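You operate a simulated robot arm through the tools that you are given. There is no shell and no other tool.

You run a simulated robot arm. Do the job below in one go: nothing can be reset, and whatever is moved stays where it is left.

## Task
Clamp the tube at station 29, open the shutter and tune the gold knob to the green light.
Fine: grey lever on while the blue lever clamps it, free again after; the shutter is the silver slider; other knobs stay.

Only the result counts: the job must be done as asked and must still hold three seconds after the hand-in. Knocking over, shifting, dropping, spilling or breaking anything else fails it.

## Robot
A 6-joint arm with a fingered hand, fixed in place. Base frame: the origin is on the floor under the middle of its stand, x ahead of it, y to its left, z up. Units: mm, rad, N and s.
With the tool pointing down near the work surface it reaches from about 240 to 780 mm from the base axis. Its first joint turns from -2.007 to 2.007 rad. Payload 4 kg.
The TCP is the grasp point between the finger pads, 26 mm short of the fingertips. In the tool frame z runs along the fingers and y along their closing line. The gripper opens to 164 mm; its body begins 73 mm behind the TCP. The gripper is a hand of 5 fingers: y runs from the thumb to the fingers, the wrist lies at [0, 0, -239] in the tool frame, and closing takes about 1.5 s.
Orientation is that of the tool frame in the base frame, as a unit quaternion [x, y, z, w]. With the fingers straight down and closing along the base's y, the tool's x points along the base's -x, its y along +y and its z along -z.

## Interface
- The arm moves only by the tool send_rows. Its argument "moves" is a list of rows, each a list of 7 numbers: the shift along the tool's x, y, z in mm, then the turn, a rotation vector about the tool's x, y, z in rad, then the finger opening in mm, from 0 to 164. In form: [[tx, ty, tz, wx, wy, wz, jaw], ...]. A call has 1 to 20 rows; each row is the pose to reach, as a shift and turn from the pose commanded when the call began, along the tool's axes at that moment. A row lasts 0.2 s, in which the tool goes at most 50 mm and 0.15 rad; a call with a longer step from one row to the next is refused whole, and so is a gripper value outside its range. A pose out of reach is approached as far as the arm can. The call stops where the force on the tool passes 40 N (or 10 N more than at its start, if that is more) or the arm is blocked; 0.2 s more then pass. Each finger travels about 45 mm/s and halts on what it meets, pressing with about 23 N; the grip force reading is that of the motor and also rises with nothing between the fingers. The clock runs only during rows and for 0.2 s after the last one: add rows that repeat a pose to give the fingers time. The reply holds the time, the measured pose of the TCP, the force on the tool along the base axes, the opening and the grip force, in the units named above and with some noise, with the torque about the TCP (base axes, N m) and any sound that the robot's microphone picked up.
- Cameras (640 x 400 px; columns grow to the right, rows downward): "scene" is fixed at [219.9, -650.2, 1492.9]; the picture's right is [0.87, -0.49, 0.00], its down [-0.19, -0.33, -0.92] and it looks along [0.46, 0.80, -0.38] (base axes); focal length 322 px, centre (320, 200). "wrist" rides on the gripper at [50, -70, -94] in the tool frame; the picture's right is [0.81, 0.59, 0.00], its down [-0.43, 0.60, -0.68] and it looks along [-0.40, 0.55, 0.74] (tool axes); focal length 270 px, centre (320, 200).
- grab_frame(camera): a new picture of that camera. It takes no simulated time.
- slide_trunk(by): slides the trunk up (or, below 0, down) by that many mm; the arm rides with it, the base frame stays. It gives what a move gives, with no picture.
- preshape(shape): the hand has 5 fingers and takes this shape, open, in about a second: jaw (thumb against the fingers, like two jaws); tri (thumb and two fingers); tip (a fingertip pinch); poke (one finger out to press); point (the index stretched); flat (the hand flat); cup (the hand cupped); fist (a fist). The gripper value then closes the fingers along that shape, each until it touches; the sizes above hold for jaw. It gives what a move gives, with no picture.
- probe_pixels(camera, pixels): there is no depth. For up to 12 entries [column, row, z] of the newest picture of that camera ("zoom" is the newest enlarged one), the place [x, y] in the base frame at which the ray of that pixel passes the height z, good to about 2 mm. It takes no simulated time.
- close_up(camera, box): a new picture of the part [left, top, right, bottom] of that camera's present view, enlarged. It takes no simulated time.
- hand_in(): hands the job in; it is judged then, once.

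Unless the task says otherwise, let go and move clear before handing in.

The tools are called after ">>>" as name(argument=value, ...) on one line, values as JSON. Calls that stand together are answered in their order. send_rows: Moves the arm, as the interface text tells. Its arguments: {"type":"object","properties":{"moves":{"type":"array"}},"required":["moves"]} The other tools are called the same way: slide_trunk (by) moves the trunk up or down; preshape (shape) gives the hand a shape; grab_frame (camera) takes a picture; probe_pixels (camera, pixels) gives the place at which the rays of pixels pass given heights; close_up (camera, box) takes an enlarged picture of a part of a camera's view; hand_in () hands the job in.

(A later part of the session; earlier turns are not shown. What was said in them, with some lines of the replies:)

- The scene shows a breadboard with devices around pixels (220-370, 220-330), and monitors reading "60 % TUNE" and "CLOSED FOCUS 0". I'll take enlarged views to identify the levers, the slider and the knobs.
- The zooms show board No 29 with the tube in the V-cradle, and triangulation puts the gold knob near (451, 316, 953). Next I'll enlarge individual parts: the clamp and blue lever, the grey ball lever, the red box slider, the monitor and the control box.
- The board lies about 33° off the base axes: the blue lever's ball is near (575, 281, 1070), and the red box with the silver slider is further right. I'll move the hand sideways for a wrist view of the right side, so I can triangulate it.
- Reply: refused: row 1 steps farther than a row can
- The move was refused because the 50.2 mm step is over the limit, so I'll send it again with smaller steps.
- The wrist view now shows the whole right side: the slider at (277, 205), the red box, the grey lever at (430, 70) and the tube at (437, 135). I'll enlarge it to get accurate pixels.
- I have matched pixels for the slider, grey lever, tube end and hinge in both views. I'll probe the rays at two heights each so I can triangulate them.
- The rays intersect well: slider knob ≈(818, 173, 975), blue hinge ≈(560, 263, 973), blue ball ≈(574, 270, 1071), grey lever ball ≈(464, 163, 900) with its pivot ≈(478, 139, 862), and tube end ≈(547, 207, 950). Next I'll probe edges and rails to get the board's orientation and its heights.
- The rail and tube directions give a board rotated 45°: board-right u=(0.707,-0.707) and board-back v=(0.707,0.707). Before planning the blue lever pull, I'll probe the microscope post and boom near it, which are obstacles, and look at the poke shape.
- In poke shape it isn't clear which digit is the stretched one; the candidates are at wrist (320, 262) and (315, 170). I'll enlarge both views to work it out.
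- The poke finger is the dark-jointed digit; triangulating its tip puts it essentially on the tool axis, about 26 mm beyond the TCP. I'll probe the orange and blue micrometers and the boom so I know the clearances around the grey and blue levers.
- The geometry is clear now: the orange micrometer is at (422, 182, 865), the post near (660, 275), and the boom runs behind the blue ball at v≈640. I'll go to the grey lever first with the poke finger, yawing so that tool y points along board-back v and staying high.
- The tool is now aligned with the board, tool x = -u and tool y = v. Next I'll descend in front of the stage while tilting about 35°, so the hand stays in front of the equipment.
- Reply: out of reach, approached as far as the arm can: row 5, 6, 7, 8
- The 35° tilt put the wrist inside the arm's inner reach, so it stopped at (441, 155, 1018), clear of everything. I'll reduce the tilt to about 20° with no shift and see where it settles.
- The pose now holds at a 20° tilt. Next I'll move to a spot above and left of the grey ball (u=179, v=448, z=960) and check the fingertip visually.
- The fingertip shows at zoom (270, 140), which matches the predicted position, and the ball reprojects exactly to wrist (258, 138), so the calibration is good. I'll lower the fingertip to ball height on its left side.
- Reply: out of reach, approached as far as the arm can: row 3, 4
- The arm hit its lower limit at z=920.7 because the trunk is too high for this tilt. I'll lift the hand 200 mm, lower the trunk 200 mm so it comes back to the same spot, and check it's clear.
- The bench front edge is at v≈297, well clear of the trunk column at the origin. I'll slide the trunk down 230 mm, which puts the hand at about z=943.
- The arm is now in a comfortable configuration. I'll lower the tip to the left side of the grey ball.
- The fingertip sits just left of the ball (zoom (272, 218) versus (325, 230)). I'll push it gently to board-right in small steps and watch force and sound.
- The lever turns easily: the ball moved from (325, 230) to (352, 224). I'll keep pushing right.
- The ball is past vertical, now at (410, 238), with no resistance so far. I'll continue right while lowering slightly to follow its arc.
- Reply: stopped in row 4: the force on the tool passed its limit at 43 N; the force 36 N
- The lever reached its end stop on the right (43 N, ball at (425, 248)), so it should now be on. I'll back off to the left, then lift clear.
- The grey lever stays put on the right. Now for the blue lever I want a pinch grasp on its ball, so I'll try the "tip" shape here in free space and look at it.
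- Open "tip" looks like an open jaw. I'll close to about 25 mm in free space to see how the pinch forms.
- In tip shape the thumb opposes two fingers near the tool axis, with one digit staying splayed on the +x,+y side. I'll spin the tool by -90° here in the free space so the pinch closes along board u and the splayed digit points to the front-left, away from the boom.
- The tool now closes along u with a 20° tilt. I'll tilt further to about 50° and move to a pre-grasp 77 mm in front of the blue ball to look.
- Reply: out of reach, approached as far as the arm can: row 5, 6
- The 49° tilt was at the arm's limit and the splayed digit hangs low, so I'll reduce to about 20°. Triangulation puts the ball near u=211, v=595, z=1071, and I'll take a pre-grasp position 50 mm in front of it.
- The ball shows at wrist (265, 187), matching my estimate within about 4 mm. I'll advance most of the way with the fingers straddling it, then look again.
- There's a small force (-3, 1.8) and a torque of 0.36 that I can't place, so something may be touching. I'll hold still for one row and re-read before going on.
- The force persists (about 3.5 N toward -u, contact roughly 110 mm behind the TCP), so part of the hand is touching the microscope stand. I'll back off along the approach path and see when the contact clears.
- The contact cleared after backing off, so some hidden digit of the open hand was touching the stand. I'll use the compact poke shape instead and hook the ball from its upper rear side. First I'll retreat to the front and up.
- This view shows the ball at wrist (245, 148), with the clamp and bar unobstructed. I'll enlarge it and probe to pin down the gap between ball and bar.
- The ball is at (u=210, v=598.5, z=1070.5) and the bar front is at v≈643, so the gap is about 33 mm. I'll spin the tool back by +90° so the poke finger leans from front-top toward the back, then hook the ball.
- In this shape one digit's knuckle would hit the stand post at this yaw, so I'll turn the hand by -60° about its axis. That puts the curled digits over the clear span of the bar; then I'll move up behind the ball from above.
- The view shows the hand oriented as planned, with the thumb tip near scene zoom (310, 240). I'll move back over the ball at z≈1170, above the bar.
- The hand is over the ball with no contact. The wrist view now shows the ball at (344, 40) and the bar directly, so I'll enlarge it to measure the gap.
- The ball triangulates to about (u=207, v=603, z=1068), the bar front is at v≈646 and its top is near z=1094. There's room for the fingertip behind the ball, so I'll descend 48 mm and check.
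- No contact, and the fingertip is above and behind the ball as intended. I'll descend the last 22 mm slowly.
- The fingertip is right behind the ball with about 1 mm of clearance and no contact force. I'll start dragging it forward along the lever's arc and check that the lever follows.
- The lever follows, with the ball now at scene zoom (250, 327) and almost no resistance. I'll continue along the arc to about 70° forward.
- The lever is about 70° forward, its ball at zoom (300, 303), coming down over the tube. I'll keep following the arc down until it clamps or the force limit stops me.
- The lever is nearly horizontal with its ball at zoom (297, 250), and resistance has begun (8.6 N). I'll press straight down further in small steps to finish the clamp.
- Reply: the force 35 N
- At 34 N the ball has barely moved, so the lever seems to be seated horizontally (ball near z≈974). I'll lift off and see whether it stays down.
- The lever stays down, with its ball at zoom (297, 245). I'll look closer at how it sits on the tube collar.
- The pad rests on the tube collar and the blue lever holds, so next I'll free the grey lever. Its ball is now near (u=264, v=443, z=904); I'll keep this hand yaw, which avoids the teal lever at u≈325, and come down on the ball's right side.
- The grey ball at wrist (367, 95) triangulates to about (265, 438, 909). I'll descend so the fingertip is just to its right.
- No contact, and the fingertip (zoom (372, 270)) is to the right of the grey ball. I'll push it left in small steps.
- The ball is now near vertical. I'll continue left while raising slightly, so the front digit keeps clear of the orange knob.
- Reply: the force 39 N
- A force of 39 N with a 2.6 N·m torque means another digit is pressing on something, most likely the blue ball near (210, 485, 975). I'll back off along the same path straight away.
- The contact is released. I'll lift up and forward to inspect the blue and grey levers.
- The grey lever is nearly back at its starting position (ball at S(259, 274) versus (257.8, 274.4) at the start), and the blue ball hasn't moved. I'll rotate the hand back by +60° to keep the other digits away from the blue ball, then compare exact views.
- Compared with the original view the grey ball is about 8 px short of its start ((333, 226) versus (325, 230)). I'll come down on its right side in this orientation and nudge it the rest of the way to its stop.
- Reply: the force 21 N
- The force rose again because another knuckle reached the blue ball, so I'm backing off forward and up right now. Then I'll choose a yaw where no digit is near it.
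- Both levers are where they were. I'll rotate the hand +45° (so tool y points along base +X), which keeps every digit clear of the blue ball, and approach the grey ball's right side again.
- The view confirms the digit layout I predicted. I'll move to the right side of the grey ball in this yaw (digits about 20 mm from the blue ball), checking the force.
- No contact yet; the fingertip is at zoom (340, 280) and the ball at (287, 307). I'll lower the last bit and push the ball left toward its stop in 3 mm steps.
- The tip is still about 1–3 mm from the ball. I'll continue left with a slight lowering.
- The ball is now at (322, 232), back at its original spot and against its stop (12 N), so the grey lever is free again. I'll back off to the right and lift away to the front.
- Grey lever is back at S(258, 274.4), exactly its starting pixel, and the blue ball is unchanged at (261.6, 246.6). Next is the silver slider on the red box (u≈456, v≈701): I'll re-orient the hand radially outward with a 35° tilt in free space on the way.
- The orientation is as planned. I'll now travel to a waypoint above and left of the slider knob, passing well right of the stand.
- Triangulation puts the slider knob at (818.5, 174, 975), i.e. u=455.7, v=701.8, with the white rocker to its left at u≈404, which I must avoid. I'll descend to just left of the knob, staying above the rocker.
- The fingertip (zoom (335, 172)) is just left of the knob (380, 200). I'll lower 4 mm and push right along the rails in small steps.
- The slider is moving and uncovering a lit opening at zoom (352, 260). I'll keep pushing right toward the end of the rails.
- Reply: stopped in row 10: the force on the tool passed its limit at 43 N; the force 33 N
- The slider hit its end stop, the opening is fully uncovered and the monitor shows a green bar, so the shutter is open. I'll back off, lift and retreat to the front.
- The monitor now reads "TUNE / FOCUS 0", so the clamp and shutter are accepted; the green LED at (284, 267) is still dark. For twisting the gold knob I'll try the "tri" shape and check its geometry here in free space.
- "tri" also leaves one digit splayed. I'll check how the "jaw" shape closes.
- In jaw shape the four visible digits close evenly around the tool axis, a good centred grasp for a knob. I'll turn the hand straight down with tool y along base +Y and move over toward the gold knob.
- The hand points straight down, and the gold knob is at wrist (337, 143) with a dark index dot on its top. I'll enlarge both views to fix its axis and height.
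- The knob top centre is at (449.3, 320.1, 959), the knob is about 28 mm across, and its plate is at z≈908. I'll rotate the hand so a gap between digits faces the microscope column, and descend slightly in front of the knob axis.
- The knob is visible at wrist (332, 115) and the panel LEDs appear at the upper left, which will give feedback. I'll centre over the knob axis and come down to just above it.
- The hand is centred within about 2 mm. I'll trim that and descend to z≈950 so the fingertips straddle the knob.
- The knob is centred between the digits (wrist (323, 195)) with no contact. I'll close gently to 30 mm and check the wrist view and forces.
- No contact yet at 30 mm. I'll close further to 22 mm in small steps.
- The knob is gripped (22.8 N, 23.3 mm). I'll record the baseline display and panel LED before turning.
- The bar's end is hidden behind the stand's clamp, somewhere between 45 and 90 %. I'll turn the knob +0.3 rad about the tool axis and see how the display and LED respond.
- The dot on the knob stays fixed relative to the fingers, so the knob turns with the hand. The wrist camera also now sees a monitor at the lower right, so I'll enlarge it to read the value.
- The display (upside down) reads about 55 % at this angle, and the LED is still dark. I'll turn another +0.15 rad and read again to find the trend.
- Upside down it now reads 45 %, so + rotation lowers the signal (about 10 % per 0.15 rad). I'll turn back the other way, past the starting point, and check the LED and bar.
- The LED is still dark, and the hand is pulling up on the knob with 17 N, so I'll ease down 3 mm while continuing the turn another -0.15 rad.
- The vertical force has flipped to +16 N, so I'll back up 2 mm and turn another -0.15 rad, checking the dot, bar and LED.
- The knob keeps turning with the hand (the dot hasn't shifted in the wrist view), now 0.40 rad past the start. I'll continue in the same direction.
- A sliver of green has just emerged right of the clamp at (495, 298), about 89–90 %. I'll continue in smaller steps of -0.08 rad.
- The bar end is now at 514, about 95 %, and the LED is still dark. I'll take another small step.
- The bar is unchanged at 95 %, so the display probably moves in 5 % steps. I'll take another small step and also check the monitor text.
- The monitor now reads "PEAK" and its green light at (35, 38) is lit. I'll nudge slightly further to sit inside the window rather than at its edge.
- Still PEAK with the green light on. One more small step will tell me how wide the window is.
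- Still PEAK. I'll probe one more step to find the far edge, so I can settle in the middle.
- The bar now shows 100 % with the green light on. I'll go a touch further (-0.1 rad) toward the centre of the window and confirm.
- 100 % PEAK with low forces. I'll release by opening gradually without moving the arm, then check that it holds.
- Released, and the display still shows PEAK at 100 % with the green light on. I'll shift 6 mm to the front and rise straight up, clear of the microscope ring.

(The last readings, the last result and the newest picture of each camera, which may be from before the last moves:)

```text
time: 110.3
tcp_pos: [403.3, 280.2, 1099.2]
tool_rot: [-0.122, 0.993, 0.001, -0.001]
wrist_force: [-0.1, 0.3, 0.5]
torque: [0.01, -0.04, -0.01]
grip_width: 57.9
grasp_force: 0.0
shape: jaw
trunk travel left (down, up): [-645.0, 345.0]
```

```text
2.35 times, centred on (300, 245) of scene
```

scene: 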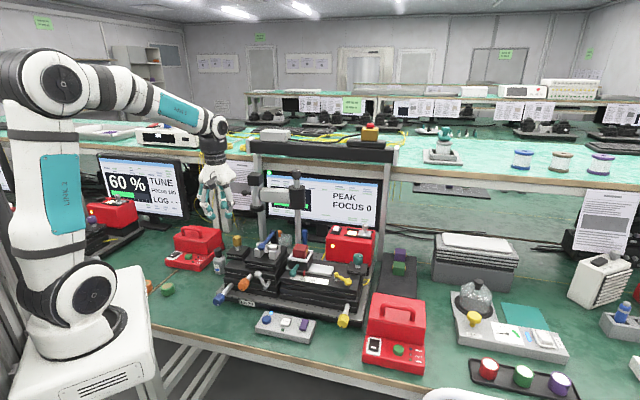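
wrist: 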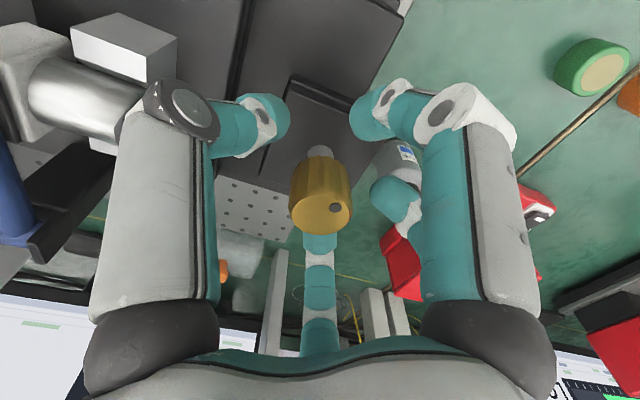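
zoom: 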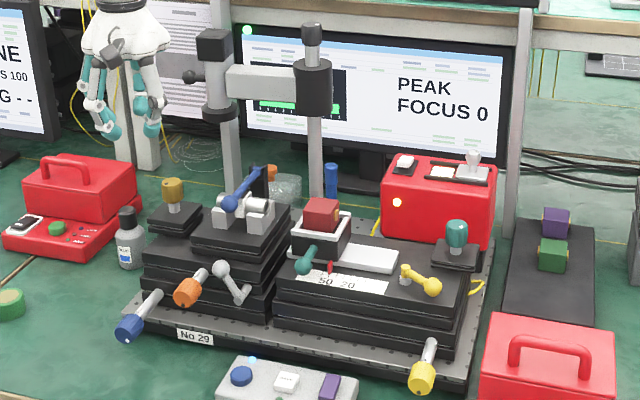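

The hand is clear and PEAK holds. Before handing in I'll compare the levers and other knobs against the initial close-ups.

>>> close_up(camera="scene", box=[225, 250, 305, 300])

>>> close_up(camera="scene", box=[200, 210, 380, 330])

>>> close_up(camera="scene", box=[300, 215, 380, 265])

>>> close_up(camera="scene", box=[225, 200, 305, 250])

```text
8.00 times, centred on (265, 275) of scene
```

zoom: 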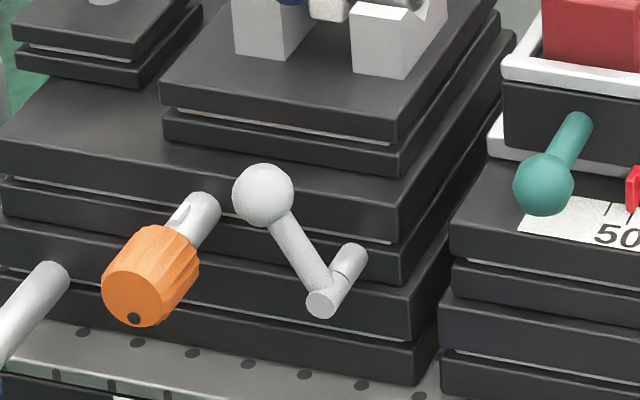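

```text
3.33 times, centred on (290, 270) of scene
```

zoom: 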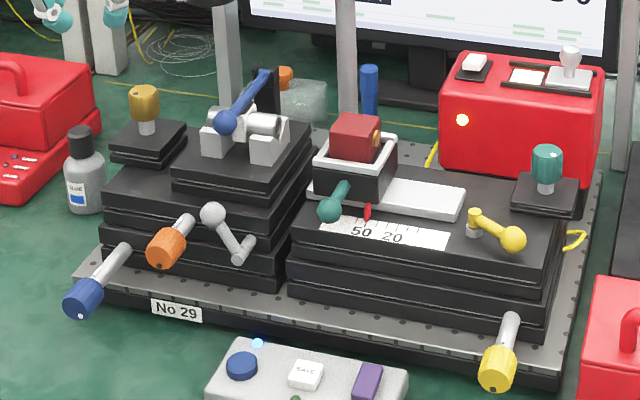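

```text
8.00 times, centred on (340, 240) of scene
```

zoom: 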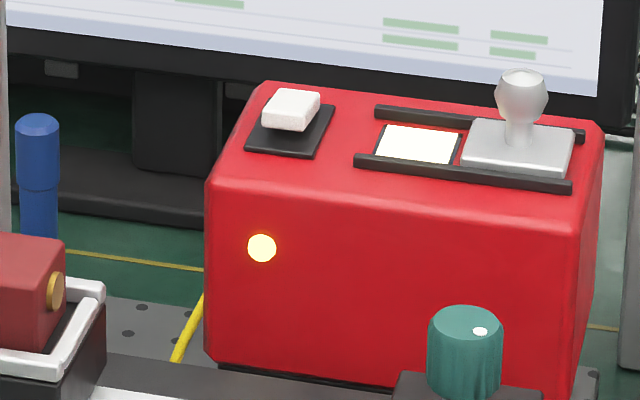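

```text
8.00 times, centred on (265, 225) of scene
```

zoom: 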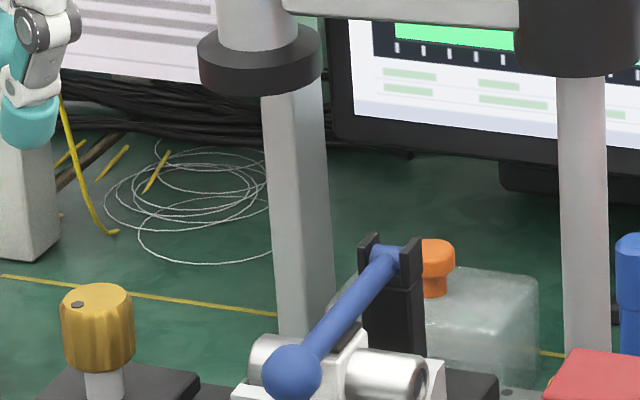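

Everything matches: the grey ball is at (263, 195) as at the start, the orange, teal, blue and yellow knobs are unmoved, the slider is fully open and the blue lever is down on the collar. I'll raise the hand a bit further, wait briefly and re-check that the green light stays on.

>>> send_rows(moves=[[10, -6, -30, 0, 0, 0, 58], [20, -12, -60, 0, 0, 0, 58], [20, -12, -60, 0, 0, 0, 58], [20, -12, -60, 0, 0, 0, 58], [20, -12, -60, 0, 0, 0, 58], [20, -12, -60, 0, 0, 0, 58], [20, -12, -60, 0, 0, 0, 58], [20, -12, -60, 0, 0, 0, 58], [20, -12, -60, 0, 0, 0, 58], [20, -12, -60, 0, 0, 0, 58], [20, -12, -60, 0, 0, 0, 58], [20, -12, -60, 0, 0, 0, 58]])

>>> close_up(camera="scene", box=[220, 160, 400, 290])

>>> close_up(camera="scene", box=[245, 225, 295, 265])

```text
time: 112.9
tcp_pos: [387.4, 262.3, 1157.4]
tool_rot: [-0.122, 0.993, 0.002, -0.002]
wrist_force: [-0.2, -0.1, 0.0]
torque: [-0.01, 0.01, 0.02]
grip_width: 57.8
grasp_force: 0.2
shape: jaw
trunk travel left (down, up): [-645.0, 345.0]
```

```text
3.08 times, centred on (310, 225) of scene
```

zoom: 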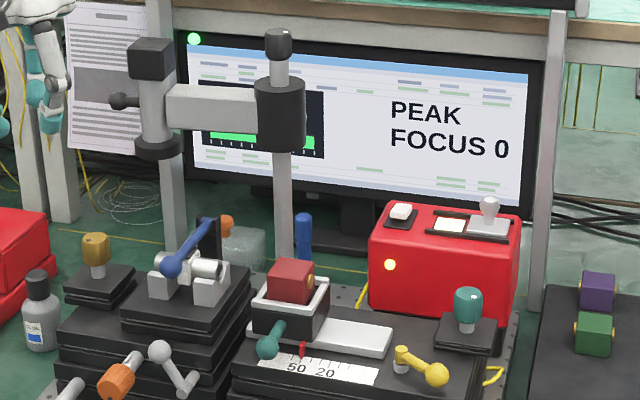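

```text
10.00 times, centred on (270, 245) of scene
```

zoom: 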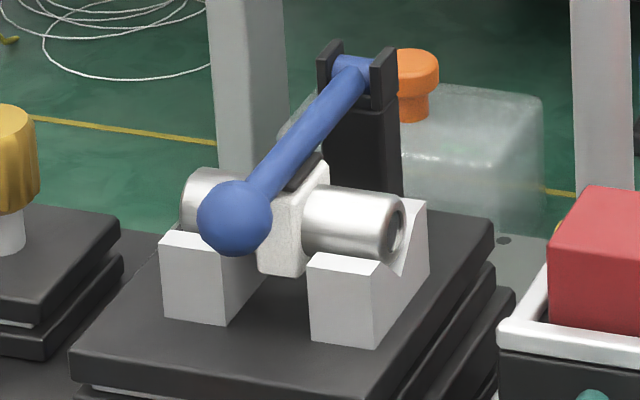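

PEAK and the green light at (194, 38) have held for several seconds. The tube is clamped with the pad on its collar, the grey lever is free, the shutter is open and the hand is clear, so I'm handing in.

>>> hand_in()

```text
The job is handed in.
```

The job at station 29 is done and handed in. The tube is clamped, the shutter is open, and the gold knob is tuned to the green light. I haven't seen a verdict on the hand-in.

- **Clamp:** I turned the grey lever to its right-hand stop before pulling the blue lever down, then returned it to its starting position. I took that left position as "free" because the task says "free again". The blue lever's pad sits on the tube collar, and its position didn't change afterwards.
- **Shutter:** The silver slider is pushed to its stop and the opening is fully uncovered.
- **Tuning:** The station 29 monitor reads PEAK at about 100 %, and its green light is on. It stayed on for several seconds after I let go. I took this monitor light as the one you meant. The small green light by SAVE stayed dark, and I didn't press SAVE.
- **Other knobs:** They look unmoved compared with the first pictures.

There were some unplanned contacts. While I was returning the grey lever, other fingers hit what was most likely the blue lever's ball twice, once at 39 N and once at about 20 N. Earlier, part of the hand lightly touched something next to the blue lever, probably the microscope stand, at about 3.5 N. Nothing looked moved in the later close-ups.
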